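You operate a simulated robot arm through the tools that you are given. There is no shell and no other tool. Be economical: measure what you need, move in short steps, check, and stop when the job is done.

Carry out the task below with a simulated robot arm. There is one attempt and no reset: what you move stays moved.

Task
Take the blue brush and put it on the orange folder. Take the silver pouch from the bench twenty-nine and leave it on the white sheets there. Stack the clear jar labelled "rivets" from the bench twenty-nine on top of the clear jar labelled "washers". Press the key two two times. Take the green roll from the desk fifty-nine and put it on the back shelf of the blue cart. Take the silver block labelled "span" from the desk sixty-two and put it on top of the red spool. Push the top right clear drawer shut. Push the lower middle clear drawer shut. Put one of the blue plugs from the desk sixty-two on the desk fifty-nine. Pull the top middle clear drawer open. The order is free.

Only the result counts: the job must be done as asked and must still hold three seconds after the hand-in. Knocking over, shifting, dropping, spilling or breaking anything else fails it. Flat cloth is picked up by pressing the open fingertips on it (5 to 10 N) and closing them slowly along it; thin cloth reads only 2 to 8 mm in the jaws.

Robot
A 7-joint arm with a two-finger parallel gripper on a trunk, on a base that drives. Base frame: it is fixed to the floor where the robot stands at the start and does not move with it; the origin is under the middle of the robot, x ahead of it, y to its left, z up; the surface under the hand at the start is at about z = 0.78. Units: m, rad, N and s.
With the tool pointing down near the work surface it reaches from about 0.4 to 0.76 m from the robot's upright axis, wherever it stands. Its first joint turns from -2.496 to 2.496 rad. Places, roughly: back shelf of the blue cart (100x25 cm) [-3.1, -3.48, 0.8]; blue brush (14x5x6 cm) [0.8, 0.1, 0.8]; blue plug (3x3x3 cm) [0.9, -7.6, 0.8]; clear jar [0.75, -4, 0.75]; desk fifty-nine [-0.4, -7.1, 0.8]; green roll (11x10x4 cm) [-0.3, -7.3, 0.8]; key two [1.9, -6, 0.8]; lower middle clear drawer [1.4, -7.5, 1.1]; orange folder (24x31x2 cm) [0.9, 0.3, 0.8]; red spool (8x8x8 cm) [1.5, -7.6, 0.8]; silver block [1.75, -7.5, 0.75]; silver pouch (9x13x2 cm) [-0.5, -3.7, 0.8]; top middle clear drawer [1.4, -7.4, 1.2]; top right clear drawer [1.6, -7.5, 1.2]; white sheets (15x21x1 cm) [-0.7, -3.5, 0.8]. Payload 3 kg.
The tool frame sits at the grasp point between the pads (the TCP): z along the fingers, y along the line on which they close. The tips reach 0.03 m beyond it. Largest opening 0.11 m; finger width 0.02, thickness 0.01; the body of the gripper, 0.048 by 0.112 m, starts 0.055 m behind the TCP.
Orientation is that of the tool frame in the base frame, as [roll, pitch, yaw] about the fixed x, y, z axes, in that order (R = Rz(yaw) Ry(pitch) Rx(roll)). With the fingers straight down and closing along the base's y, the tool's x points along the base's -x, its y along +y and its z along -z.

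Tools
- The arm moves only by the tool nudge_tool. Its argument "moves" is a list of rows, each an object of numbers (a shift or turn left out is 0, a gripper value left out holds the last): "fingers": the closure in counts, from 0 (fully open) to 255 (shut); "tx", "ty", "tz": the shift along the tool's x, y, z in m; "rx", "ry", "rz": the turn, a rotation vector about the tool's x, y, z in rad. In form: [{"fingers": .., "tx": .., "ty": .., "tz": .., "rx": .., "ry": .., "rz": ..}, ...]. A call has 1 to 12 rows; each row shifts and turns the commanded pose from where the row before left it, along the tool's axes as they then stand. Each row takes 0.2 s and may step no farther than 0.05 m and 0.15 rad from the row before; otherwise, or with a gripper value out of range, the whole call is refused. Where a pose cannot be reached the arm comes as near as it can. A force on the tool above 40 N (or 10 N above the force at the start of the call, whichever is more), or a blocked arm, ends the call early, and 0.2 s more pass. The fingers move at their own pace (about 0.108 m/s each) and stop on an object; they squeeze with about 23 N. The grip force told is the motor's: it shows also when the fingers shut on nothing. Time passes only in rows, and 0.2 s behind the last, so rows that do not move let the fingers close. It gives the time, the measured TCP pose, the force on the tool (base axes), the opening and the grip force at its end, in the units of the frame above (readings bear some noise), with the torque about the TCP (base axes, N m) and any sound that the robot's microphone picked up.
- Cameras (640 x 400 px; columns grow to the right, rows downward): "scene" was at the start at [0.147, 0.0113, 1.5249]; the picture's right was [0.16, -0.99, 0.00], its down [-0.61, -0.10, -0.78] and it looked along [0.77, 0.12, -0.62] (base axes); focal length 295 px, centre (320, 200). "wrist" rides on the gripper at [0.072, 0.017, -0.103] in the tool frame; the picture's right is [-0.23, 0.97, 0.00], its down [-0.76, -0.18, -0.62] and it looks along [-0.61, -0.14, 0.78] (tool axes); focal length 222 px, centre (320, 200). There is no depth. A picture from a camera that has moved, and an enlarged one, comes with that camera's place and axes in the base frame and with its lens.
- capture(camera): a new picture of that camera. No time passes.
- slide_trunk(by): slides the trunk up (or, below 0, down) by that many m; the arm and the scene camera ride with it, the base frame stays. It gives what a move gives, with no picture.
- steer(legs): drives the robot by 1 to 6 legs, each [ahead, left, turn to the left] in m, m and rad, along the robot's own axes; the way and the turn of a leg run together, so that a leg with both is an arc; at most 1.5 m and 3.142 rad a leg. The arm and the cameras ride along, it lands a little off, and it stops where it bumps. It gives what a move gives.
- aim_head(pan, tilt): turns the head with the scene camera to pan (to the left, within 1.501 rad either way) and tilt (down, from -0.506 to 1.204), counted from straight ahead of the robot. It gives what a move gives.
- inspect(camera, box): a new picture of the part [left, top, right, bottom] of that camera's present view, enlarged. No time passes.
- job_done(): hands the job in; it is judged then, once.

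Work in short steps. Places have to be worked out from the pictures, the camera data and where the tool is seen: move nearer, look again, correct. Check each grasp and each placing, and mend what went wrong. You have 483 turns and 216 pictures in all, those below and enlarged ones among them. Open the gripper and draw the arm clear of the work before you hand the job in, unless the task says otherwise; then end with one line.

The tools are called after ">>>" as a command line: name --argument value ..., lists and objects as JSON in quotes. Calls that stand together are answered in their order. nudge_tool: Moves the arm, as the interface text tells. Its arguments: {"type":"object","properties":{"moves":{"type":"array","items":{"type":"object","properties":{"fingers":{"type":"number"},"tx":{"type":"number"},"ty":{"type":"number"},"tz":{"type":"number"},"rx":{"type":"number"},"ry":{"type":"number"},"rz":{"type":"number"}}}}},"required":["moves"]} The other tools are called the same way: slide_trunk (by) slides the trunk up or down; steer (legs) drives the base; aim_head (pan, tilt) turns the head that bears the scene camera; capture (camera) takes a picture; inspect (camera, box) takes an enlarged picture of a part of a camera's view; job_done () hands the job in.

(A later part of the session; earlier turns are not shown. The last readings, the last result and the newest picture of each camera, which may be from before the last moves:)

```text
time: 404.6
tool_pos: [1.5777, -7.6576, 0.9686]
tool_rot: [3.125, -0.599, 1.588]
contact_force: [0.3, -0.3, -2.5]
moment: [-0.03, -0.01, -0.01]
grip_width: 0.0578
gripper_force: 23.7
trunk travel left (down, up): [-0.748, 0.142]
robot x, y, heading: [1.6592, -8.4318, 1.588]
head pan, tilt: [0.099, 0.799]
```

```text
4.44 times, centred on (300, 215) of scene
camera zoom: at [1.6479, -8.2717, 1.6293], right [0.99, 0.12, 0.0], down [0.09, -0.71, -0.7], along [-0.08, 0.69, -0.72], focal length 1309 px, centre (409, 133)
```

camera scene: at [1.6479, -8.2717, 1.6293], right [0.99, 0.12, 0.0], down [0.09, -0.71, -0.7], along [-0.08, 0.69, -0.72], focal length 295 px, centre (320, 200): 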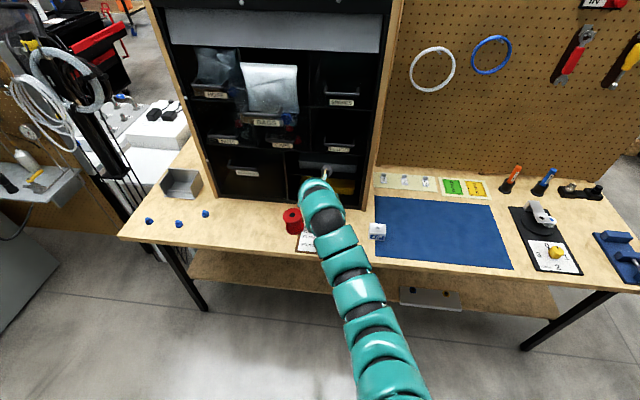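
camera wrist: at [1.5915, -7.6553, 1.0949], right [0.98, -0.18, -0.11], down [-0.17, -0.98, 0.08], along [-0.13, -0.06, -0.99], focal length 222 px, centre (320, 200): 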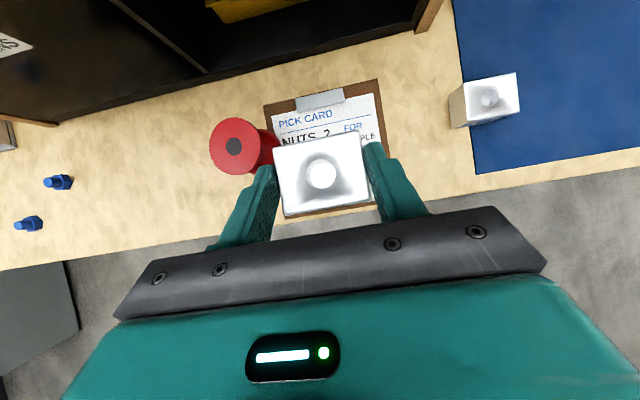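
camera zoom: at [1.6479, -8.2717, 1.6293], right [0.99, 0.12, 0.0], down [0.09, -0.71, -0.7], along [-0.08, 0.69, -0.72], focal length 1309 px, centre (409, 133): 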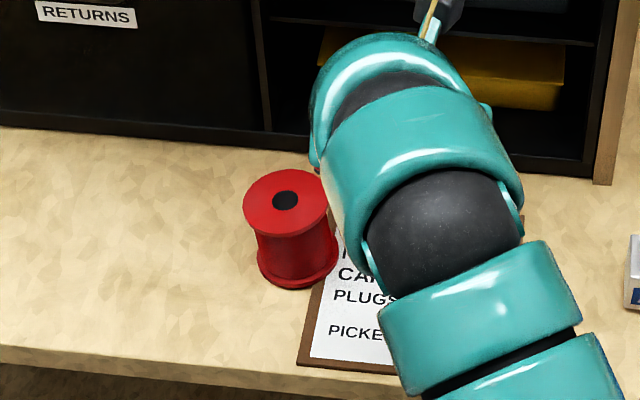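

Spool top centre ≈(1.474, -7.60), top z≈0.85. Move the base left 0.10 and ahead 0.048.

>>> steer --legs '[[0.047, 0.103, -0.015]]'

>>> capture --camera "wrist"

>>> inspect --camera "scene" --box '[270, 150, 370, 250]'

```text
time: 405.9
tool_pos: [1.485, -7.6108, 0.9671]
tool_rot: [3.124, -0.6, 1.572]
contact_force: [0.0, -0.6, -2.1]
moment: [0.0, -0.02, -0.01]
grip_width: 0.0576
gripper_force: 23.1
trunk travel left (down, up): [-0.748, 0.142]
robot x, y, heading: [1.5573, -8.3868, 1.575]
head pan, tilt: [0.099, 0.799]
```

```text
66 pictures are left
camera wrist: at [1.4995, -7.6086, 1.0943], right [0.97, -0.2, -0.11], down [-0.19, -0.98, 0.08], along [-0.13, -0.06, -0.99], focal length 222 px, centre (320, 200)
```

wrist: 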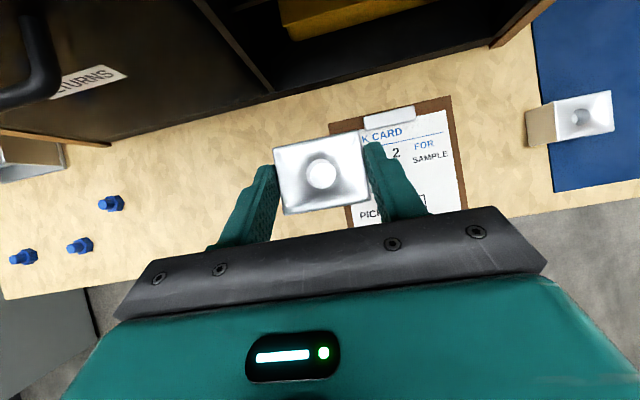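

```text
4.00 times, centred on (320, 200) of scene
camera zoom: at [1.5454, -8.2256, 1.6292], right [0.99, 0.1, 0.0], down [0.08, -0.71, -0.7], along [-0.07, 0.69, -0.72], focal length 1178 px, centre (320, 200)
```

zoom: 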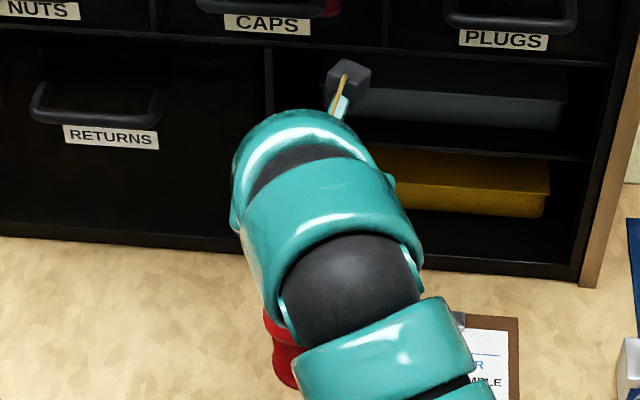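

The block now covers the spool in view. Trim x by -1 cm, then lower.

>>> nudge_tool --moves '[{"ty": -0.01}, {}]'

>>> slide_trunk --by -0.068

>>> slide_trunk --by -0.006

>>> capture --camera "wrist"

```text
time: 406.4
tool_pos: [1.4766, -7.6105, 0.968]
tool_rot: [3.127, -0.599, 1.57]
contact_force: [0.7, 0.7, -2.7]
moment: [-0.04, 0.01, 0.03]
grip_width: 0.0575
gripper_force: 22.5
trunk travel left (down, up): [-0.748, 0.142]
robot x, y, heading: [1.5586, -8.3874, 1.575]
head pan, tilt: [0.099, 0.799]
```

```text
time: 407.5
tool_pos: [1.4757, -7.6106, 0.8992]
tool_rot: [3.126, -0.601, 1.572]
contact_force: [-0.2, -0.4, -2.5]
moment: [-0.04, 0.04, -0.01]
grip_width: 0.0576
gripper_force: 23.2
trunk travel left (down, up): [-0.68, 0.21]
robot x, y, heading: [1.5561, -8.3828, 1.578]
head pan, tilt: [0.099, 0.799]
```

```text
time: 408.1
tool_pos: [1.4755, -7.6103, 0.8951]
tool_rot: [3.126, -0.601, 1.574]
contact_force: [-0.3, 0.5, 1.5]
moment: [0.2, -0.12, 0.02]
grip_width: 0.0579
gripper_force: 23.0
trunk travel left (down, up): [-0.674, 0.216]
robot x, y, heading: [1.5598, -8.3842, 1.574]
head pan, tilt: [0.099, 0.799]
```

```text
64 pictures are left
camera wrist: at [1.4904, -7.6097, 1.0213], right [0.97, -0.2, -0.12], down [-0.19, -0.98, 0.08], along [-0.13, -0.06, -0.99], focal length 222 px, centre (320, 200)
```

wrist: 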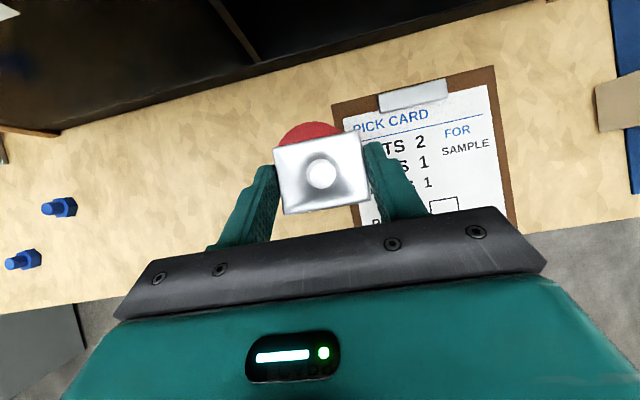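

Contact at z≈0.857. The block sits ~1 cm off-centre; lift slightly, shift (-7, +7 mm) and set down again.

>>> slide_trunk --by 0.012

>>> nudge_tool --moves '[{"ty": -0.007, "tx": 0.0058, "tz": 0.004}, {}]'

>>> slide_trunk --by -0.012

>>> capture --camera "wrist"

```text
time: 408.7
tool_pos: [1.4758, -7.6113, 0.9054]
tool_rot: [3.124, -0.599, 1.571]
contact_force: [0.2, 0.6, -2.0]
moment: [-0.03, 0.02, -0.03]
grip_width: 0.0577
gripper_force: 23.0
trunk travel left (down, up): [-0.686, 0.204]
robot x, y, heading: [1.5556, -8.3836, 1.574]
head pan, tilt: [0.099, 0.799]
```

```text
time: 409.3
tool_pos: [1.4684, -7.6028, 0.9053]
tool_rot: [3.125, -0.6, 1.572]
contact_force: [0.6, 0.6, -2.3]
moment: [-0.03, 0.03, 0.01]
grip_width: 0.0577
gripper_force: 22.7
trunk travel left (down, up): [-0.686, 0.204]
robot x, y, heading: [1.557, -8.3859, 1.576]
head pan, tilt: [0.099, 0.799]
```

```text
time: 409.9
tool_pos: [1.4676, -7.6022, 0.8935]
tool_rot: [3.126, -0.602, 1.572]
contact_force: [-0.2, 0.7, 4.0]
moment: [0.24, -0.21, 0.03]
grip_width: 0.0578
gripper_force: 23.3
trunk travel left (down, up): [-0.674, 0.216]
robot x, y, heading: [1.5569, -8.3862, 1.575]
head pan, tilt: [0.099, 0.799]
```

```text
63 pictures are left
camera wrist: at [1.4831, -7.602, 1.0209], right [0.97, -0.19, -0.12], down [-0.19, -0.98, 0.08], along [-0.13, -0.06, -0.99], focal length 222 px, centre (320, 200)
```

wrist: 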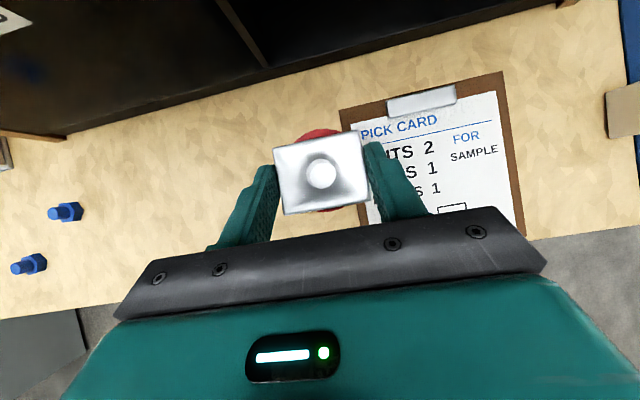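

Well centred. Release slowly, then withdraw upward along the tool direction.

>>> nudge_tool --moves '[{"fingers": 110}, {"fingers": 90}, {"fingers": 60}, {"fingers": 20}, {"fingers": 0}, {}]'

>>> slide_trunk --by 0.07

>>> capture --camera "wrist"

```text
time: 411.3
tool_pos: [1.4682, -7.6044, 0.8928]
tool_rot: [3.125, -0.601, 1.573]
contact_force: [-0.4, -0.3, -0.2]
moment: [-0.04, -0.01, -0.01]
grip_width: 0.1099
gripper_force: 0.1
trunk travel left (down, up): [-0.674, 0.216]
robot x, y, heading: [1.5594, -8.3872, 1.579]
head pan, tilt: [0.099, 0.799]
```

```text
time: 412.4
tool_pos: [1.4676, -7.6023, 0.9625]
tool_rot: [3.126, -0.598, 1.573]
contact_force: [-0.6, 0.3, -0.3]
moment: [0.03, 0.0, -0.01]
grip_width: 0.11
gripper_force: 0.0
trunk travel left (down, up): [-0.744, 0.146]
robot x, y, heading: [1.5588, -8.3853, 1.577]
head pan, tilt: [0.099, 0.799]
```

```text
62 pictures are left
camera wrist: at [1.4832, -7.6018, 1.0896], right [0.97, -0.2, -0.12], down [-0.19, -0.98, 0.08], along [-0.13, -0.06, -0.99], focal length 222 px, centre (320, 200)
```

wrist: 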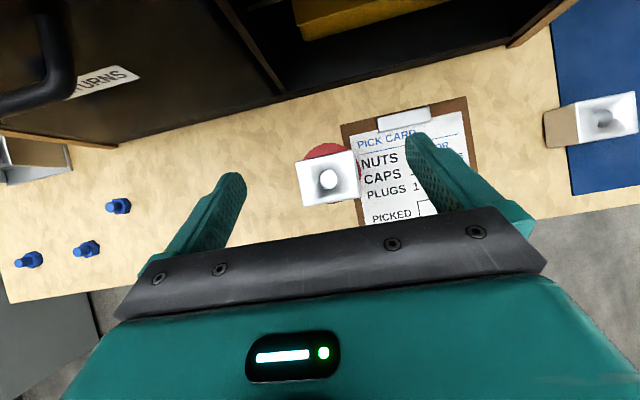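

Block is on the spool. Next the plug: target the free one at about (1.063, -7.627). Move left, then turn the tool vertical with closing along y.

>>> steer --legs '[[-0.06, 0, 0], [0, 0.38, 0]]'

>>> nudge_tool --moves '[{"ry": -0.12}, {"ry": -0.12}, {"ry": -0.12}, {"ry": -0.12}, {"ry": -0.12}, {"rz": 0.145}, {"rz": 0.145}, {"rz": 0.145}, {"rz": 0.145}, {"rz": 0.145}, {"rz": 0.145}]'

>>> nudge_tool --moves '[{"rz": 0.145}, {"rz": 0.145}, {"rz": 0.145}, {"rz": 0.145}, {"rz": 0.1}, {}]'

>>> capture --camera "wrist"

```text
time: 415.3
tool_pos: [1.092, -7.6634, 0.9624]
tool_rot: [3.126, -0.601, 1.57]
contact_force: [0.0, -0.4, 0.8]
moment: [0.01, 0.01, 0.01]
grip_width: 0.1099
gripper_force: 0.0
trunk travel left (down, up): [-0.744, 0.146]
robot x, y, heading: [1.1819, -8.446, 1.576]
head pan, tilt: [0.099, 0.799]
```

```text
time: 417.7
tool_pos: [1.1037, -7.6931, 0.9665]
tool_rot: [-3.105, -0.049, 0.686]
contact_force: [-0.8, 0.3, -0.4]
moment: [-0.01, -0.01, 0.0]
grip_width: 0.1099
gripper_force: 0.1
out of reach, approached as far as the arm can: row 4, 5
trunk travel left (down, up): [-0.744, 0.146]
robot x, y, heading: [1.1822, -8.4468, 1.566]
head pan, tilt: [0.099, 0.799]
```

```text
time: 419.1
tool_pos: [1.1036, -7.6914, 0.9675]
tool_rot: [-3.082, -0.015, 0.009]
contact_force: [0.1, -0.6, -0.1]
moment: [0.02, 0.0, -0.01]
grip_width: 0.1101
gripper_force: 0.0
trunk travel left (down, up): [-0.744, 0.146]
robot x, y, heading: [1.1797, -8.4479, 1.573]
head pan, tilt: [0.099, 0.799]
```

```text
61 pictures are left
camera wrist: at [1.1744, -7.7142, 1.071], right [-0.22, -0.97, -0.06], down [-0.77, 0.13, 0.62], along [-0.6, 0.18, -0.78], focal length 222 px, centre (320, 200)
```

wrist: 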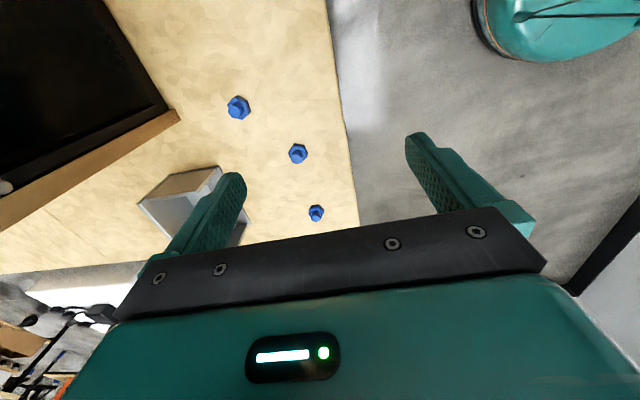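

Plug 2 (upright hex plug) at about (1.05, -7.637). Shift the base and lower.

>>> steer --legs '[[0.055, 0.053, 0]]'

>>> nudge_tool --moves '[{"fingers": 110, "rx": -0.06}, {}]'

>>> slide_trunk --by -0.1

>>> capture --camera "wrist"

```text
time: 420.1
tool_pos: [1.0506, -7.6374, 0.9646]
tool_rot: [-3.083, -0.015, 0.012]
contact_force: [-0.7, 0.7, 0.0]
moment: [0.02, 0.0, 0.02]
grip_width: 0.1098
gripper_force: 0.0
trunk travel left (down, up): [-0.744, 0.146]
robot x, y, heading: [1.1272, -8.3888, 1.575]
head pan, tilt: [0.099, 0.799]
```

```text
time: 420.7
tool_pos: [1.052, -7.6394, 0.9673]
tool_rot: [3.138, -0.014, 0.009]
contact_force: [0.9, -0.1, 0.6]
moment: [0.02, 0.0, -0.01]
grip_width: 0.0625
gripper_force: 0.1
trunk travel left (down, up): [-0.744, 0.146]
robot x, y, heading: [1.1251, -8.393, 1.57]
head pan, tilt: [0.099, 0.799]
```

```text
time: 422.1
tool_pos: [1.051, -7.6396, 0.8686]
tool_rot: [3.14, -0.013, 0.01]
contact_force: [0.3, -0.3, -0.3]
moment: [0.02, -0.01, -0.01]
grip_width: 0.0627
gripper_force: 0.0
trunk travel left (down, up): [-0.644, 0.246]
robot x, y, heading: [1.1288, -8.3904, 1.573]
head pan, tilt: [0.099, 0.799]
```

```text
60 pictures are left
camera wrist: at [1.1221, -7.6549, 0.9726], right [-0.22, -0.98, 0.0], down [-0.77, 0.17, 0.61], along [-0.6, 0.14, -0.79], focal length 222 px, centre (320, 200)
```

wrist: 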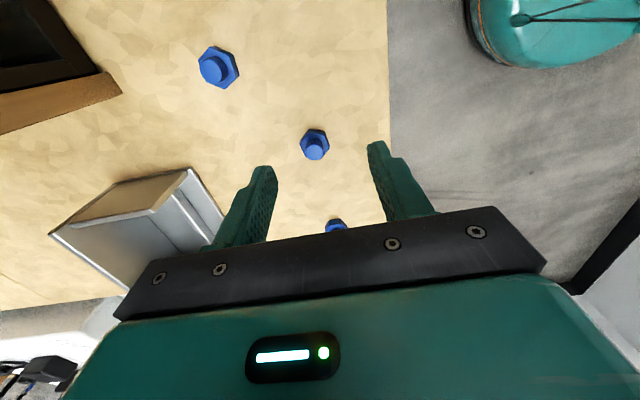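

Nearly perfect; trim y +6 mm and lower to z≈0.815, then close.

>>> nudge_tool --moves '[{"ty": -0.006}, {}]'

>>> slide_trunk --by -0.053

>>> nudge_tool --moves '[{"fingers": 160}, {"fingers": 200}, {"fingers": 255}, {}, {}]'

>>> capture --camera "wrist"

```text
time: 422.7
tool_pos: [1.0507, -7.6387, 0.8679]
tool_rot: [3.141, -0.013, 0.01]
contact_force: [-0.8, 0.4, -0.5]
moment: [-0.01, 0.0, 0.04]
grip_width: 0.0626
gripper_force: 0.1
out of reach, approached as far as the arm can: row 1
trunk travel left (down, up): [-0.644, 0.246]
robot x, y, heading: [1.1283, -8.3875, 1.573]
head pan, tilt: [0.099, 0.799]
```

```text
time: 423.6
tool_pos: [1.0507, -7.6379, 0.815]
tool_rot: [-3.141, -0.014, 0.01]
contact_force: [-0.7, -0.6, 0.8]
moment: [0.03, -0.03, 0.01]
grip_width: 0.0626
gripper_force: 0.0
trunk travel left (down, up): [-0.591, 0.299]
robot x, y, heading: [1.1272, -8.3947, 1.572]
head pan, tilt: [0.099, 0.799]
```

```text
time: 424.8
tool_pos: [1.051, -7.6389, 0.8138]
tool_rot: [-3.141, -0.014, 0.011]
contact_force: [0.1, -0.8, 0.7]
moment: [0.01, 0.01, 0.0]
grip_width: 0.0
gripper_force: 22.8
trunk travel left (down, up): [-0.591, 0.299]
robot x, y, heading: [1.1246, -8.3894, 1.569]
head pan, tilt: [0.099, 0.799]
```

```text
59 pictures are left
camera wrist: at [1.1222, -7.6548, 0.9193], right [-0.22, -0.98, 0.0], down [-0.77, 0.17, 0.61], along [-0.6, 0.13, -0.79], focal length 222 px, centre (320, 200)
```

wrist: 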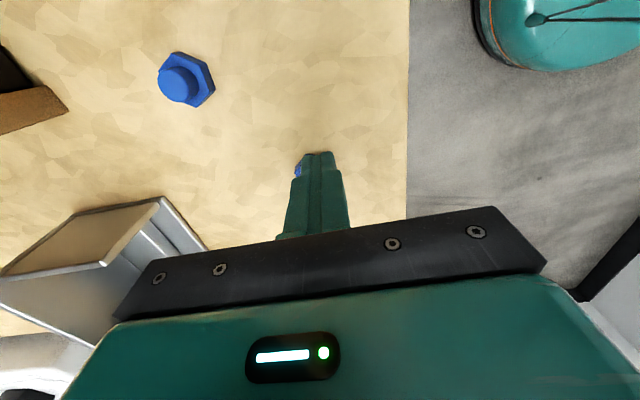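

Missed: the plug sits slightly off. Open, raise and look.

>>> nudge_tool --moves '[{"fingers": 200}, {"fingers": 110}, {}]'

>>> slide_trunk --by 0.04

>>> capture --camera "wrist"

```text
time: 425.6
tool_pos: [1.0504, -7.6384, 0.8146]
tool_rot: [-3.141, -0.014, 0.011]
contact_force: [-0.3, 0.5, 0.6]
moment: [-0.01, -0.03, -0.01]
grip_width: 0.0625
gripper_force: 0.1
trunk travel left (down, up): [-0.591, 0.299]
robot x, y, heading: [1.1291, -8.3922, 1.572]
head pan, tilt: [0.099, 0.799]
```

```text
time: 426.4
tool_pos: [1.0501, -7.6378, 0.8558]
tool_rot: [-3.141, -0.014, 0.011]
contact_force: [0.4, 0.4, -0.4]
moment: [-0.01, 0.02, -0.01]
grip_width: 0.0627
gripper_force: 0.0
trunk travel left (down, up): [-0.631, 0.259]
robot x, y, heading: [1.1275, -8.3934, 1.566]
head pan, tilt: [0.099, 0.799]
```

```text
58 pictures are left
camera wrist: at [1.1222, -7.6546, 0.9592], right [-0.22, -0.98, 0.0], down [-0.77, 0.17, 0.61], along [-0.6, 0.13, -0.79], focal length 222 px, centre (320, 200)
```

wrist: 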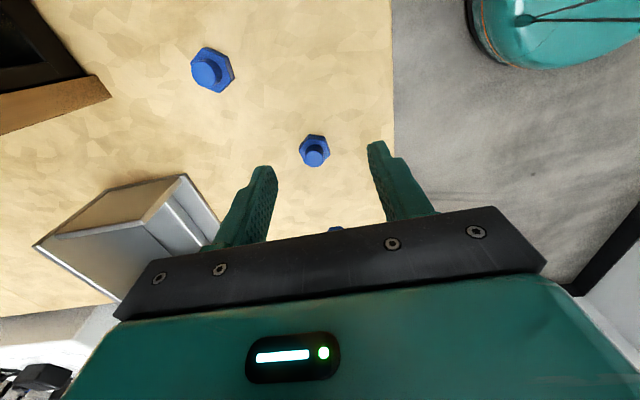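

The desk surface seems lower than assumed (plug below the tips); triangulation gives (1.03, -7.627) at z≈0.755. Shift the base and lower until touching lightly.

>>> steer --legs '[[0.011, 0.018, 0]]'

>>> slide_trunk --by -0.055

>>> capture --camera "wrist"

```text
time: 427.2
tool_pos: [1.033, -7.627, 0.8547]
tool_rot: [3.14, -0.016, 0.011]
contact_force: [-0.1, 0.5, 0.2]
moment: [-0.01, 0.01, 0.01]
grip_width: 0.0622
gripper_force: 0.1
trunk travel left (down, up): [-0.631, 0.259]
robot x, y, heading: [1.1115, -8.3805, 1.571]
head pan, tilt: [0.099, 0.799]
```

```text
time: 428.2
tool_pos: [1.033, -7.6269, 0.7998]
tool_rot: [-3.14, -0.014, 0.01]
contact_force: [0.1, -0.3, 0.6]
moment: [-0.02, 0.03, 0.0]
grip_width: 0.0626
gripper_force: 0.1
trunk travel left (down, up): [-0.576, 0.314]
robot x, y, heading: [1.1079, -8.3829, 1.574]
head pan, tilt: [0.099, 0.799]
```

```text
57 pictures are left
camera wrist: at [1.1045, -7.6437, 0.9046], right [-0.22, -0.98, 0.0], down [-0.77, 0.17, 0.61], along [-0.6, 0.14, -0.79], focal length 222 px, centre (320, 200)
```

wrist: 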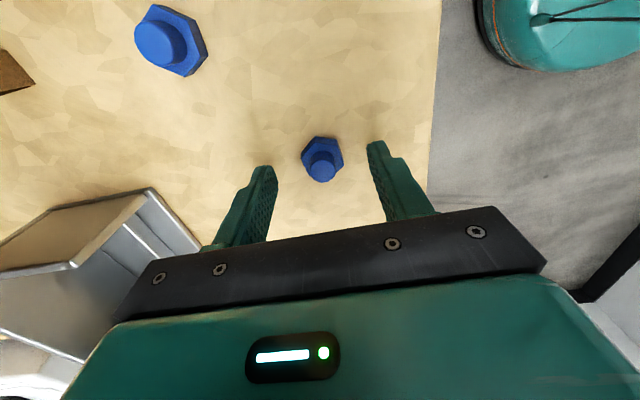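

Plug is between the fingers; surface is lower still. Lower another 1.5 cm and close.

>>> slide_trunk --by -0.013

>>> nudge_tool --moves '[{"tx": -0.004}, {"fingers": 160}, {"fingers": 200}, {"fingers": 255}, {}, {}]'

>>> capture --camera "wrist"

```text
time: 428.8
tool_pos: [1.0336, -7.6271, 0.7901]
tool_rot: [-3.136, -0.012, 0.01]
contact_force: [1.9, 0.7, 24.5]
moment: [-0.91, 0.18, 0.17]
grip_width: 0.0628
gripper_force: 0.1
trunk travel left (down, up): [-0.563, 0.327]
robot x, y, heading: [1.1089, -8.3827, 1.575]
head pan, tilt: [0.099, 0.799]
```

```text
time: 429.5
tool_pos: [1.0309, -7.6302, 0.7907]
tool_rot: [-3.14, -0.015, 0.01]
contact_force: [2.6, -5.7, 20.1]
moment: [-0.51, 0.12, 0.11]
grip_width: 0.0273
gripper_force: 2.5
trunk travel left (down, up): [-0.563, 0.327]
robot x, y, heading: [1.1112, -8.3784, 1.571]
head pan, tilt: [0.099, 0.799]
stopped in row 3: the force on the tool passed its limit at 41 N (the readings are from after the stop); the commanded pose is now the measured one
```

```text
56 pictures are left
camera wrist: at [1.1026, -7.6465, 0.895], right [-0.22, -0.98, 0.0], down [-0.77, 0.17, 0.61], along [-0.6, 0.14, -0.79], focal length 222 px, centre (320, 200)
```

wrist: 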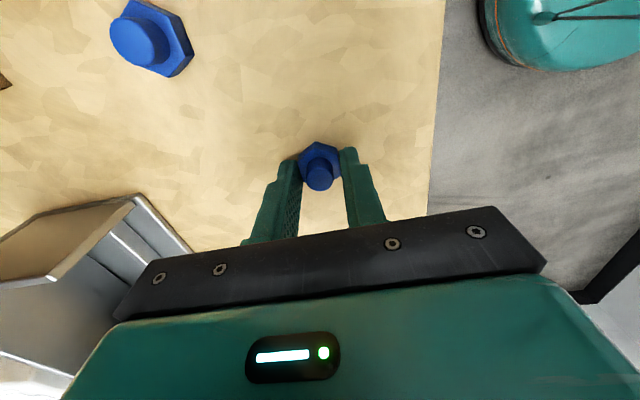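

Touching the desk (surface z≈0.76) and on the plug's hex. Relieve by 3 mm and finish closing.

>>> slide_trunk --by 0.005

>>> nudge_tool --moves '[{"fingers": 255}, {}, {}]'

>>> slide_trunk --by 0.08

>>> capture --camera "wrist"

```text
time: 430.0
tool_pos: [1.0321, -7.63, 0.7898]
tool_rot: [3.138, -0.016, 0.01]
contact_force: [0.1, 0.4, -0.1]
moment: [-0.04, -0.01, 0.0]
grip_width: 0.0251
gripper_force: 0.9
trunk travel left (down, up): [-0.568, 0.322]
robot x, y, heading: [1.1115, -8.3823, 1.575]
head pan, tilt: [0.099, 0.799]
```

```text
time: 430.8
tool_pos: [1.0317, -7.6293, 0.7917]
tool_rot: [3.139, -0.015, 0.009]
contact_force: [-0.7, 0.3, 0.3]
moment: [0.0, 0.01, 0.01]
grip_width: 0.0243
gripper_force: 22.7
trunk travel left (down, up): [-0.568, 0.322]
robot x, y, heading: [1.1106, -8.379, 1.573]
head pan, tilt: [0.099, 0.799]
```

```text
time: 432.0
tool_pos: [1.0307, -7.6299, 0.871]
tool_rot: [3.138, -0.015, 0.009]
contact_force: [-0.5, 0.2, 0.3]
moment: [0.0, 0.01, 0.0]
grip_width: 0.0242
gripper_force: 22.8
trunk travel left (down, up): [-0.648, 0.242]
robot x, y, heading: [1.1107, -8.3807, 1.574]
head pan, tilt: [0.099, 0.799]
```

```text
55 pictures are left
camera wrist: at [1.1026, -7.6455, 0.9764], right [-0.22, -0.98, 0.0], down [-0.77, 0.17, 0.61], along [-0.6, 0.13, -0.79], focal length 222 px, centre (320, 200)
```

wrist: 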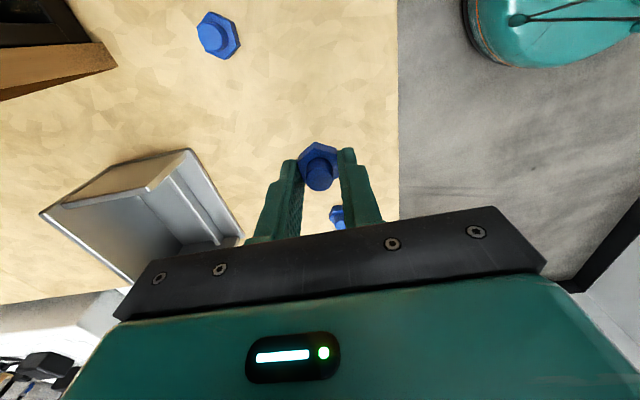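

Plug held. Now the trip to desk fifty-nine's open (north) side: raise, back off, and retrace the east corridor.

>>> slide_trunk --by 0.235

>>> steer --legs '[[-0.22, 0, 0], [0, -1.4, 0], [0, -0.57, 0]]'

```text
time: 434.4
tool_pos: [1.0313, -7.6297, 1.1065]
tool_rot: [3.138, -0.016, 0.009]
contact_force: [0.2, 0.0, -0.2]
moment: [-0.02, 0.0, 0.02]
grip_width: 0.024
gripper_force: 23.0
trunk travel left (down, up): [-0.883, 0.007]
robot x, y, heading: [1.1108, -8.3826, 1.575]
head pan, tilt: [0.099, 0.799]
```

```text
time: 445.8
tool_pos: [3.0546, -7.8829, 1.1058]
tool_rot: [3.139, -0.016, -0.013]
contact_force: [0.2, 0.3, -0.4]
moment: [-0.01, 0.01, -0.02]
grip_width: 0.0241
gripper_force: 22.9
trunk travel left (down, up): [-0.883, 0.007]
robot x, y, heading: [3.1128, -8.6394, 1.553]
head pan, tilt: [0.099, 0.799]
```

>>> steer --legs '[[1.4, 0, 0.017], [1.4, 0.03, 0], [1.1, 0, 0]]'

```text
time: 463.8
tool_pos: [3.0991, -4.0748, 1.1038]
tool_rot: [3.134, -0.017, -0.029]
contact_force: [-0.1, 0.6, -0.5]
moment: [-0.05, 0.0, 0.01]
grip_width: 0.0242
gripper_force: 22.7
trunk travel left (down, up): [-0.883, 0.007]
robot x, y, heading: [3.1482, -4.8283, 1.54]
head pan, tilt: [0.099, 0.799]
stopped in leg 3: the robot was blocked; the commanded pose is now the measured one
```

Blocked near the corner; look around.

>>> aim_head --pan -0.9 --tilt 0.8

>>> capture --camera "scene"

```text
time: 465.0
tool_pos: [3.0986, -4.0778, 1.1066]
tool_rot: [3.138, -0.015, -0.029]
contact_force: [0.1, 0.6, -0.1]
moment: [-0.01, 0.01, 0.01]
grip_width: 0.0238
gripper_force: 23.2
trunk travel left (down, up): [-0.883, 0.007]
robot x, y, heading: [3.1481, -4.8318, 1.532]
head pan, tilt: [-0.901, 0.799]
```

```text
54 pictures are left
camera scene: at [3.2148, -4.7037, 1.7644], right [0.59, -0.81, 0.0], down [-0.58, -0.43, -0.7], along [0.56, 0.41, -0.72], focal length 295 px, centre (320, 200)
```

scene: 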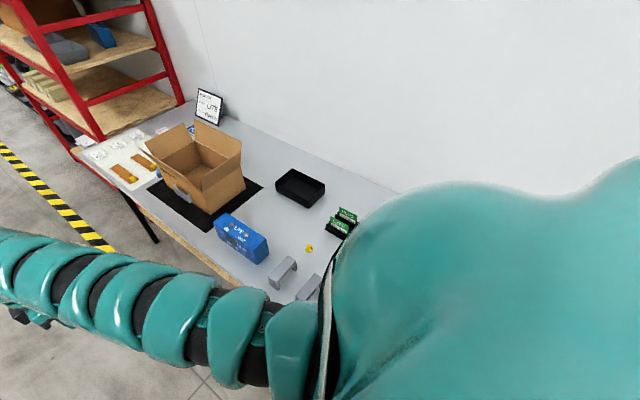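

A bench on the right; I touched its corner. Move left, then turn to face -x.

>>> steer --legs '[[-0.03, 0.5, 0.03], [0, 0, 1.571]]'

>>> aim_head --pan 0.3 --tilt 0.5

>>> capture --camera "scene"

```text
time: 471.7
tool_pos: [1.9067, -4.9044, 1.1072]
tool_rot: [3.139, -0.017, 1.549]
contact_force: [1.2, -0.1, 0.2]
moment: [0.04, -0.01, 0.0]
grip_width: 0.0241
gripper_force: 23.3
trunk travel left (down, up): [-0.883, 0.007]
robot x, y, heading: [2.6601, -4.851, 3.113]
head pan, tilt: [-0.901, 0.799]
```

```text
time: 473.1
tool_pos: [1.9056, -4.9048, 1.1061]
tool_rot: [3.138, -0.017, 1.549]
contact_force: [-0.7, -0.2, 0.1]
moment: [-0.01, -0.01, 0.0]
grip_width: 0.0242
gripper_force: 22.7
trunk travel left (down, up): [-0.883, 0.007]
robot x, y, heading: [2.6595, -4.8482, 3.113]
head pan, tilt: [0.3, 0.499]
```

```text
53 pictures are left
camera scene: at [2.4897, -4.8727, 1.7903], right [-0.27, 0.96, 0.0], down [0.46, 0.13, -0.88], along [-0.85, -0.23, -0.48], focal length 295 px, centre (320, 200)
```

scene: 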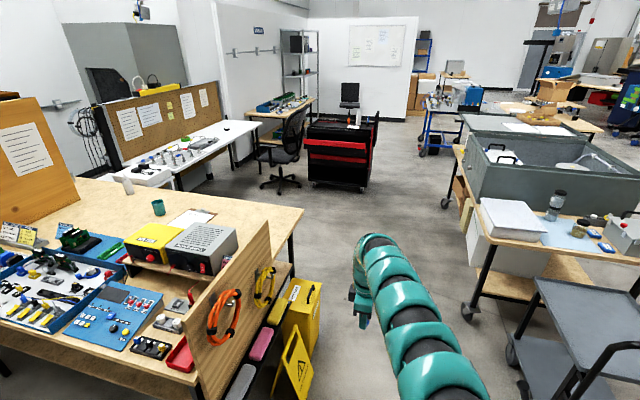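

Path is clear. Drive west along y≈-4.75 to x≈0, then turn to face desk fifty-nine (-y).

>>> steer --legs '[[0, -0.1, 0.028], [1.4, 0, 0], [1.25, 0, 0], [0, 0, 1.571]]'

>>> aim_head --pan 0.0 --tilt 0.5

>>> capture --camera "scene"

```text
time: 490.6
tool_pos: [0.0637, -5.5013, 1.1069]
tool_rot: [3.139, -0.015, 3.122]
contact_force: [-0.5, 0.1, -0.5]
moment: [-0.04, 0.04, -0.04]
grip_width: 0.0242
gripper_force: 23.1
trunk travel left (down, up): [-0.883, 0.007]
robot x, y, heading: [0.0044, -4.7485, -1.599]
head pan, tilt: [0.3, 0.499]
```

```text
time: 491.4
tool_pos: [0.0629, -5.5024, 1.1053]
tool_rot: [3.137, -0.015, 3.122]
contact_force: [0.6, -0.4, -0.1]
moment: [-0.02, -0.01, -0.01]
grip_width: 0.024
gripper_force: 23.0
trunk travel left (down, up): [-0.883, 0.007]
robot x, y, heading: [0.0027, -4.7501, -1.601]
head pan, tilt: [0.0, 0.499]
```

```text
52 pictures are left
camera scene: at [-0.0001, -4.9221, 1.7903], right [-1.0, 0.03, 0.0], down [0.01, 0.48, -0.88], along [-0.02, -0.88, -0.48], focal length 295 px, centre (320, 200)
```

scene: 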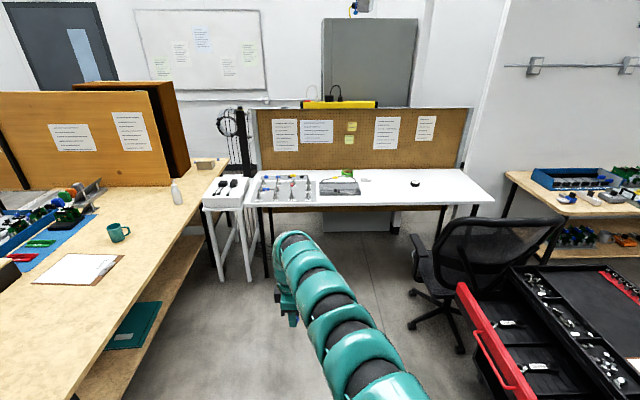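

>>> inspect --camera "scene" --box '[240, 150, 500, 230]'

```text
2.46 times, centred on (370, 190) of scene
camera zoom: at [-0.0001, -4.9221, 1.7903], right [-1.0, 0.03, 0.0], down [0.01, 0.48, -0.88], along [-0.02, -0.88, -0.48], focal length 725 px, centre (197, 225)
```

zoom: 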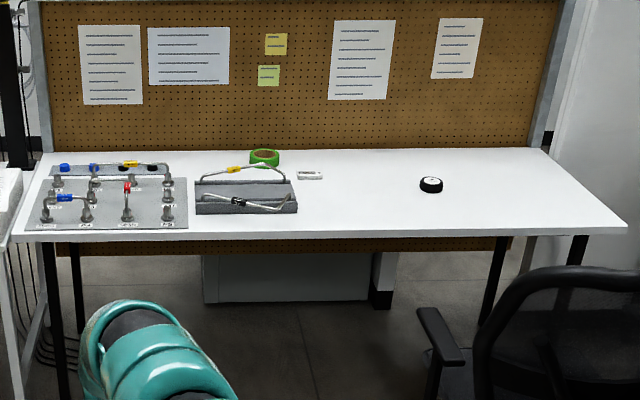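

Green roll at ≈(-0.287, -7.22) behind a cable fixture; chair on the right. I'll place the plug in the free area near (-0.45, -6.88): approach and angle slightly right.

>>> steer --legs '[[1.3, -0.2, 0.03], [0, 0, -0.35]]'

>>> aim_head --pan 0.2 --tilt 0.75

>>> capture --camera "scene"

```text
time: 499.0
tool_pos: [-0.3438, -6.7947, 1.1066]
tool_rot: [3.14, -0.016, 2.843]
contact_force: [0.7, -0.4, -1.1]
moment: [0.0, -0.03, -0.01]
grip_width: 0.024
gripper_force: 22.8
trunk travel left (down, up): [-0.883, 0.007]
robot x, y, heading: [-0.1859, -6.0553, -1.874]
head pan, tilt: [0.0, 0.499]
```

```text
time: 499.8
tool_pos: [-0.3436, -6.7951, 1.1069]
tool_rot: [3.139, -0.016, 2.84]
contact_force: [0.3, -0.5, 0.8]
moment: [0.0, 0.01, 0.03]
grip_width: 0.0242
gripper_force: 23.0
trunk travel left (down, up): [-0.883, 0.007]
robot x, y, heading: [-0.1858, -6.0545, -1.878]
head pan, tilt: [0.201, 0.75]
```

```text
50 pictures are left
camera scene: at [-0.2241, -6.2168, 1.7684], right [-0.99, 0.11, 0.0], down [0.07, 0.68, -0.73], along [-0.08, -0.73, -0.68], focal length 295 px, centre (320, 200)
```

scene: 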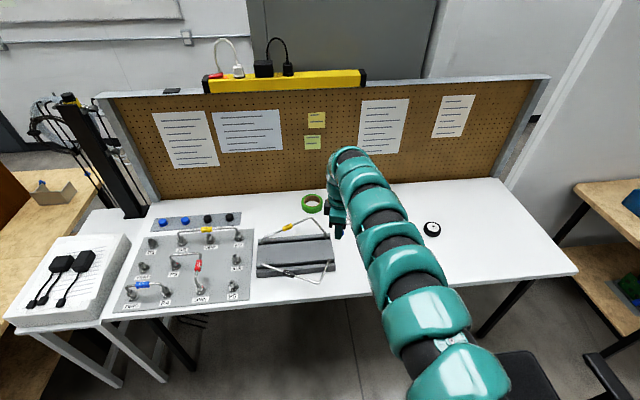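

Free spot at about (-0.47, -6.88). Shift there and lower.

>>> steer --legs '[[0.115, -0.094, 0]]'

>>> slide_trunk --by -0.24

>>> capture --camera "wrist"

```text
time: 501.2
tool_pos: [-0.4714, -6.8767, 1.1065]
tool_rot: [3.139, -0.014, 2.841]
contact_force: [0.2, -0.1, -1.1]
moment: [0.02, -0.01, 0.03]
grip_width: 0.0243
gripper_force: 23.4
trunk travel left (down, up): [-0.883, 0.007]
robot x, y, heading: [-0.3179, -6.1345, -1.883]
head pan, tilt: [0.201, 0.75]
```

```text
time: 503.7
tool_pos: [-0.4694, -6.8764, 0.8663]
tool_rot: [3.139, -0.015, 2.842]
contact_force: [0.5, -0.3, 0.2]
moment: [0.03, 0.02, 0.02]
grip_width: 0.024
gripper_force: 22.7
trunk travel left (down, up): [-0.643, 0.247]
robot x, y, heading: [-0.3192, -6.139, -1.877]
head pan, tilt: [0.201, 0.75]
```

```text
49 pictures are left
camera wrist: at [-0.5326, -6.8388, 0.9721], right [0.51, 0.86, 0.0], down [0.68, -0.4, 0.61], along [0.53, -0.31, -0.79], focal length 222 px, centre (320, 200)
```

wrist: 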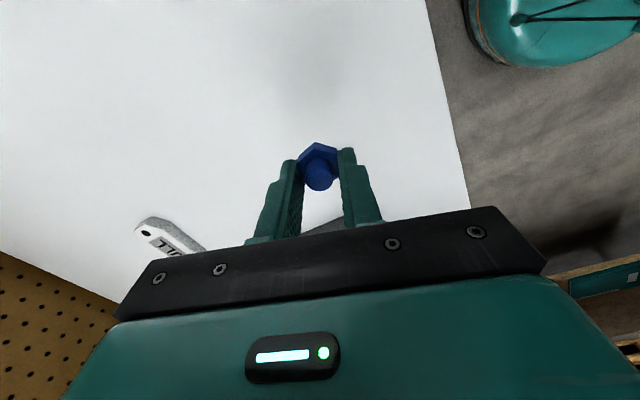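

Free white desk below. Lower in steps until contact.

>>> slide_trunk --by -0.045

>>> slide_trunk --by -0.008

>>> slide_trunk --by -0.006

```text
time: 504.6
tool_pos: [-0.4709, -6.8745, 0.8228]
tool_rot: [3.139, -0.014, 2.841]
contact_force: [-0.2, -0.4, 0.6]
moment: [-0.04, 0.0, 0.0]
grip_width: 0.0242
gripper_force: 22.6
trunk travel left (down, up): [-0.598, 0.292]
robot x, y, heading: [-0.315, -6.1374, -1.88]
head pan, tilt: [0.201, 0.75]
```

```text
time: 505.1
tool_pos: [-0.4699, -6.8764, 0.8142]
tool_rot: [3.139, -0.016, 2.841]
contact_force: [-0.3, -0.3, -0.6]
moment: [-0.02, -0.02, 0.03]
grip_width: 0.0241
gripper_force: 23.0
trunk travel left (down, up): [-0.59, 0.3]
robot x, y, heading: [-0.3199, -6.1381, -1.879]
head pan, tilt: [0.201, 0.75]
```

```text
time: 505.7
tool_pos: [-0.4701, -6.8757, 0.8075]
tool_rot: [3.138, -0.015, 2.843]
contact_force: [0.7, -0.1, 0.3]
moment: [0.01, 0.0, 0.03]
grip_width: 0.0241
gripper_force: 23.1
trunk travel left (down, up): [-0.584, 0.306]
robot x, y, heading: [-0.3163, -6.1349, -1.879]
head pan, tilt: [0.201, 0.75]
```

>>> slide_trunk --by -0.006

>>> slide_trunk --by -0.006

>>> slide_trunk --by -0.006

```text
time: 506.2
tool_pos: [-0.4686, -6.8749, 0.8025]
tool_rot: [3.138, -0.016, 2.84]
contact_force: [-0.1, 0.2, 0.4]
moment: [0.01, -0.02, 0.0]
grip_width: 0.0243
gripper_force: 23.1
trunk travel left (down, up): [-0.578, 0.312]
robot x, y, heading: [-0.3169, -6.1362, -1.877]
head pan, tilt: [0.201, 0.75]
```

```text
time: 506.8
tool_pos: [-0.469, -6.8758, 0.7964]
tool_rot: [3.137, -0.017, 2.841]
contact_force: [0.2, 0.5, 0.6]
moment: [-0.01, -0.01, 0.01]
grip_width: 0.024
gripper_force: 22.8
trunk travel left (down, up): [-0.572, 0.318]
robot x, y, heading: [-0.3149, -6.1361, -1.88]
head pan, tilt: [0.201, 0.75]
```

```text
time: 507.3
tool_pos: [-0.469, -6.8758, 0.7909]
tool_rot: [3.137, -0.017, 2.842]
contact_force: [-0.2, 1.1, 1.4]
moment: [0.0, 0.03, -0.01]
grip_width: 0.0242
gripper_force: 23.2
trunk travel left (down, up): [-0.566, 0.324]
robot x, y, heading: [-0.3162, -6.1364, -1.881]
head pan, tilt: [0.201, 0.75]
```

>>> slide_trunk --by -0.004

>>> slide_trunk --by -0.004

>>> capture --camera "wrist"

```text
time: 507.9
tool_pos: [-0.4696, -6.8755, 0.7903]
tool_rot: [-3.139, -0.013, 2.843]
contact_force: [-2.5, 0.4, 27.2]
moment: [0.38, -0.29, 0.23]
grip_width: 0.0242
gripper_force: 23.0
trunk travel left (down, up): [-0.562, 0.328]
robot x, y, heading: [-0.3198, -6.1396, -1.881]
head pan, tilt: [0.201, 0.75]
```

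```text
time: 508.2
tool_pos: [-0.4697, -6.8763, 0.7919]
tool_rot: [-3.136, -0.013, 2.842]
contact_force: [0.3, 8.8, 16.4]
moment: [0.5, -0.22, 0.15]
grip_width: 0.0243
gripper_force: 22.8
trunk travel left (down, up): [-0.561, 0.329]
robot x, y, heading: [-0.3142, -6.1401, -1.879]
head pan, tilt: [0.201, 0.75]
stopped: the force on the tool passed its limit at 43 N (the readings are from after the stop); the commanded pose is now the measured one
```

```text
48 pictures are left
camera wrist: at [-0.5327, -6.8386, 0.8948], right [0.51, 0.86, -0.01], down [0.68, -0.39, 0.61], along [0.53, -0.32, -0.79], focal length 222 px, centre (320, 200)
```

wrist: 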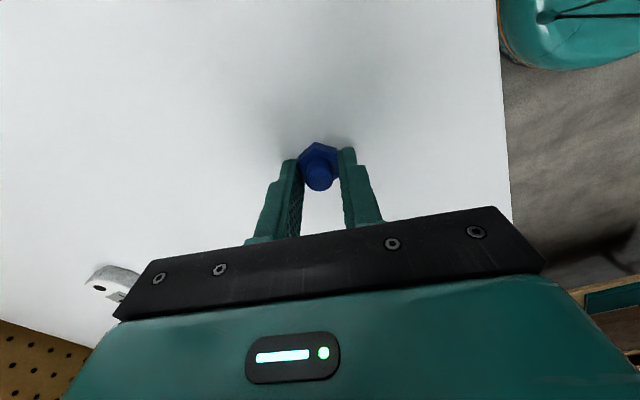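

On the desk (surface z≈0.76). Relieve, open and rise.

>>> slide_trunk --by 0.003

>>> nudge_tool --moves '[{"fingers": 190}, {"fingers": 150}, {"fingers": 100}, {}]'

>>> slide_trunk --by 0.15

>>> capture --camera "wrist"

```text
time: 508.8
tool_pos: [-0.4686, -6.8768, 0.7909]
tool_rot: [-3.14, -0.014, 2.842]
contact_force: [1.3, 2.0, 2.6]
moment: [0.13, 0.0, 0.03]
grip_width: 0.0242
gripper_force: 23.2
trunk travel left (down, up): [-0.564, 0.326]
robot x, y, heading: [-0.3143, -6.1389, -1.88]
head pan, tilt: [0.201, 0.75]
```

```text
time: 509.8
tool_pos: [-0.4692, -6.8778, 0.79]
tool_rot: [-3.137, -0.013, 2.841]
contact_force: [-0.1, -0.5, 0.1]
moment: [0.01, 0.01, -0.01]
grip_width: 0.0668
gripper_force: 0.0
trunk travel left (down, up): [-0.564, 0.326]
robot x, y, heading: [-0.3147, -6.1387, -1.879]
head pan, tilt: [0.201, 0.75]
```

```text
time: 511.5
tool_pos: [-0.4707, -6.8766, 0.94]
tool_rot: [-3.138, -0.013, 2.842]
contact_force: [-0.3, -0.2, 0.0]
moment: [0.01, -0.06, 0.0]
grip_width: 0.067
gripper_force: 0.1
trunk travel left (down, up): [-0.714, 0.176]
robot x, y, heading: [-0.3144, -6.1395, -1.876]
head pan, tilt: [0.201, 0.75]
```

```text
47 pictures are left
camera wrist: at [-0.533, -6.8403, 1.045], right [0.51, 0.86, -0.01], down [0.68, -0.4, 0.61], along [0.53, -0.31, -0.79], focal length 222 px, centre (320, 200)
```

wrist: 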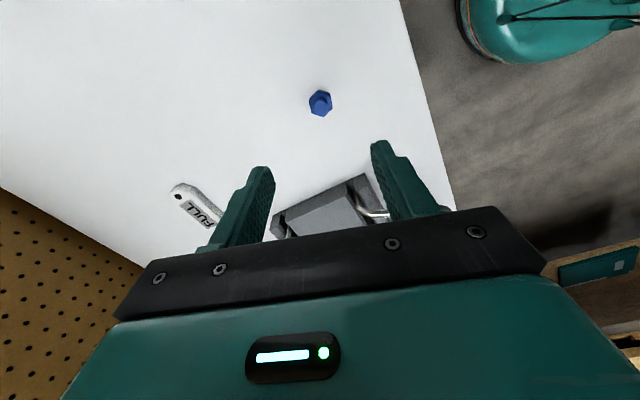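

Plug is on desk fifty-nine. Now the green roll: raise, face -y, rotate the wrist so the camera is on the far side, and tilt forward.

>>> slide_trunk --by 0.16

>>> steer --legs '[[0, -0.04, 0.305]]'

>>> nudge_tool --moves '[{"rz": -0.145, "fingers": 0}, {"rz": -0.145}, {"rz": -0.145}, {"rz": -0.145}, {"rz": -0.145}, {"rz": -0.145}, {"rz": -0.145}, {"rz": -0.145}, {"rz": -0.145}, {"rz": -0.145}, {"rz": -0.12}]'

>>> nudge_tool --moves '[{"ry": 0.12}, {"ry": 0.12}, {"ry": 0.12}, {"ry": 0.12}, {"ry": 0.12}, {}]'

>>> capture --camera "wrist"

>>> aim_head --pan 0.0 --tilt 0.7

>>> capture --camera "scene"

```text
time: 513.3
tool_pos: [-0.4696, -6.8779, 1.0997]
tool_rot: [-3.138, -0.014, 2.842]
contact_force: [0.0, -0.1, -0.4]
moment: [-0.01, -0.02, 0.0]
grip_width: 0.0672
gripper_force: 0.0
trunk travel left (down, up): [-0.874, 0.016]
robot x, y, heading: [-0.3132, -6.137, -1.878]
head pan, tilt: [0.201, 0.75]
```

```text
time: 514.7
tool_pos: [-0.28, -6.8839, 1.0998]
tool_rot: [-3.138, -0.014, -3.137]
contact_force: [-0.2, 0.0, 0.1]
moment: [0.02, -0.02, 0.01]
grip_width: 0.0669
gripper_force: 0.0
trunk travel left (down, up): [-0.874, 0.016]
robot x, y, heading: [-0.3582, -6.1252, -1.569]
head pan, tilt: [0.201, 0.75]
```

```text
time: 517.1
tool_pos: [-0.2807, -6.8843, 1.1009]
tool_rot: [3.128, -0.004, -1.566]
contact_force: [1.2, -0.6, 1.1]
moment: [-0.01, -0.02, -0.03]
grip_width: 0.11
gripper_force: 0.0
trunk travel left (down, up): [-0.874, 0.016]
robot x, y, heading: [-0.3538, -6.1292, -1.577]
head pan, tilt: [0.201, 0.75]
```

```text
time: 518.5
tool_pos: [-0.2782, -6.8935, 1.0965]
tool_rot: [3.126, -0.603, -1.561]
contact_force: [0.2, 0.2, -0.1]
moment: [-0.01, -0.01, 0.04]
grip_width: 0.1101
gripper_force: 0.0
out of reach, approached as far as the arm can: row 5
trunk travel left (down, up): [-0.874, 0.016]
robot x, y, heading: [-0.3592, -6.1333, -1.578]
head pan, tilt: [0.201, 0.75]
```

```text
46 pictures are left
camera wrist: at [-0.2929, -6.894, 1.2234], right [-0.98, 0.18, -0.12], down [0.18, 0.98, 0.08], along [0.13, 0.06, -0.99], focal length 222 px, centre (320, 200)
```

wrist: 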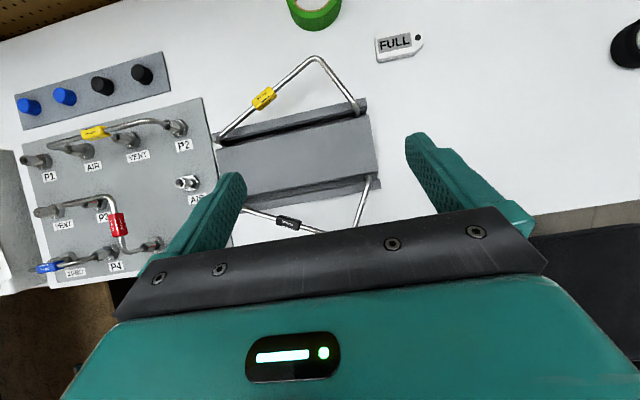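

```text
time: 519.2
tool_pos: [-0.2755, -6.8925, 1.096]
tool_rot: [3.125, -0.603, -1.56]
contact_force: [0.9, -0.2, 0.0]
moment: [0.06, -0.05, 0.01]
grip_width: 0.1099
gripper_force: 0.2
trunk travel left (down, up): [-0.874, 0.016]
robot x, y, heading: [-0.3529, -6.1303, -1.57]
head pan, tilt: [0.0, 0.7]
```

```text
45 pictures are left
camera scene: at [-0.3567, -6.2977, 1.7629], right [-1.0, 0.0, 0.0], down [0.0, 0.64, -0.76], along [0.0, -0.76, -0.64], focal length 295 px, centre (320, 200)
```

scene: 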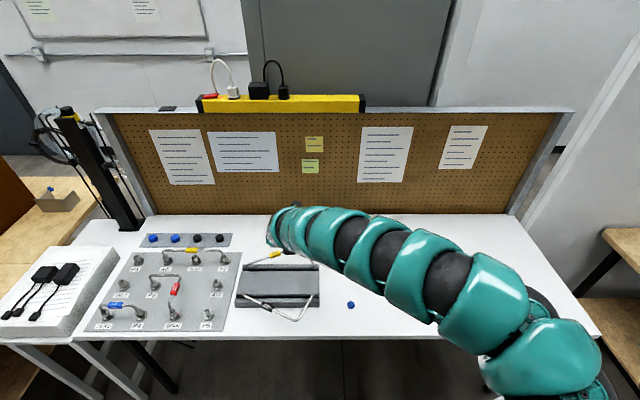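

Move 0.2 m closer for a view onto the roll.

>>> steer --legs '[[0.2, 0, 0]]'

>>> slide_trunk --by -0.12

>>> capture --camera "wrist"

```text
time: 520.9
tool_pos: [-0.2749, -7.0993, 1.0951]
tool_rot: [3.124, -0.602, -1.555]
contact_force: [0.4, -0.9, -0.8]
moment: [0.02, 0.03, -0.01]
grip_width: 0.1099
gripper_force: 0.0
trunk travel left (down, up): [-0.874, 0.016]
robot x, y, heading: [-0.3562, -6.3309, -1.57]
head pan, tilt: [0.0, 0.7]
```

```text
time: 522.4
tool_pos: [-0.2735, -7.0972, 0.9765]
tool_rot: [3.123, -0.603, -1.554]
contact_force: [-1.3, 0.2, -0.3]
moment: [0.0, 0.02, 0.01]
grip_width: 0.1101
gripper_force: 0.0
trunk travel left (down, up): [-0.754, 0.136]
robot x, y, heading: [-0.355, -6.3405, -1.572]
head pan, tilt: [0.0, 0.7]
```

```text
44 pictures are left
camera wrist: at [-0.2889, -7.0989, 1.1035], right [-0.98, 0.18, -0.12], down [0.17, 0.98, 0.08], along [0.13, 0.06, -0.99], focal length 222 px, centre (320, 200)
```

wrist: 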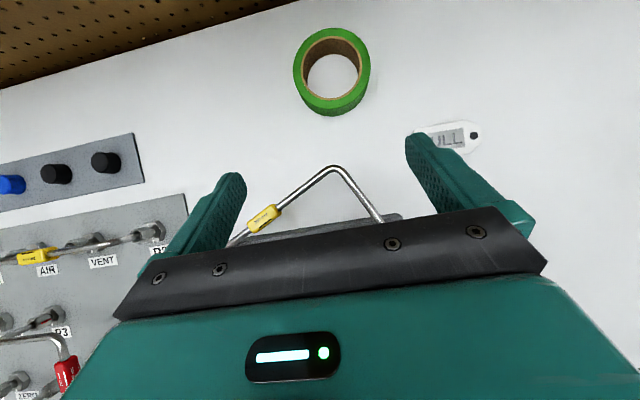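

Roll centre is (-0.297, -7.248), ring wall ~1.7 cm thick. I'll grip its +x wall (TCP x≈-0.251). Move forward with the arm first.

>>> nudge_tool --moves '[{"tx": 0.037, "tz": 0.0254, "ty": -0.0075, "fingers": 110}, {"tx": 0.037, "tz": 0.0254, "ty": -0.0075}, {"tx": 0.037, "tz": 0.0254, "ty": -0.0075}, {}]'

>>> capture --camera "wrist"

```text
time: 523.4
tool_pos: [-0.2534, -7.2023, 0.9813]
tool_rot: [3.125, -0.604, -1.553]
contact_force: [0.8, 0.6, 0.2]
moment: [0.0, 0.03, -0.01]
grip_width: 0.0626
gripper_force: 0.1
out of reach, approached as far as the arm can: row 3
trunk travel left (down, up): [-0.754, 0.136]
robot x, y, heading: [-0.357, -6.3358, -1.566]
head pan, tilt: [0.0, 0.7]
```

```text
43 pictures are left
camera wrist: at [-0.2688, -7.2032, 1.1077], right [-0.98, 0.18, -0.11], down [0.17, 0.98, 0.08], along [0.13, 0.06, -0.99], focal length 222 px, centre (320, 200)
```

wrist: 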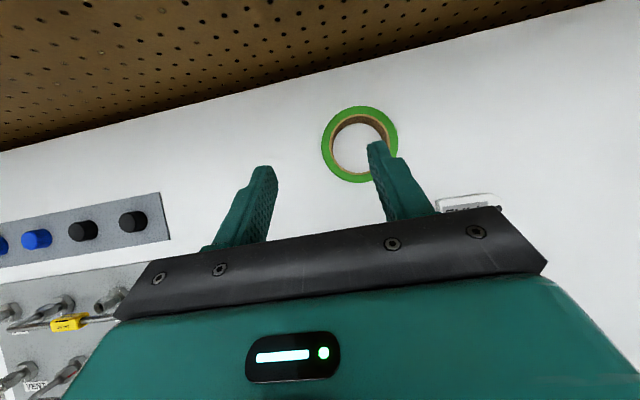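

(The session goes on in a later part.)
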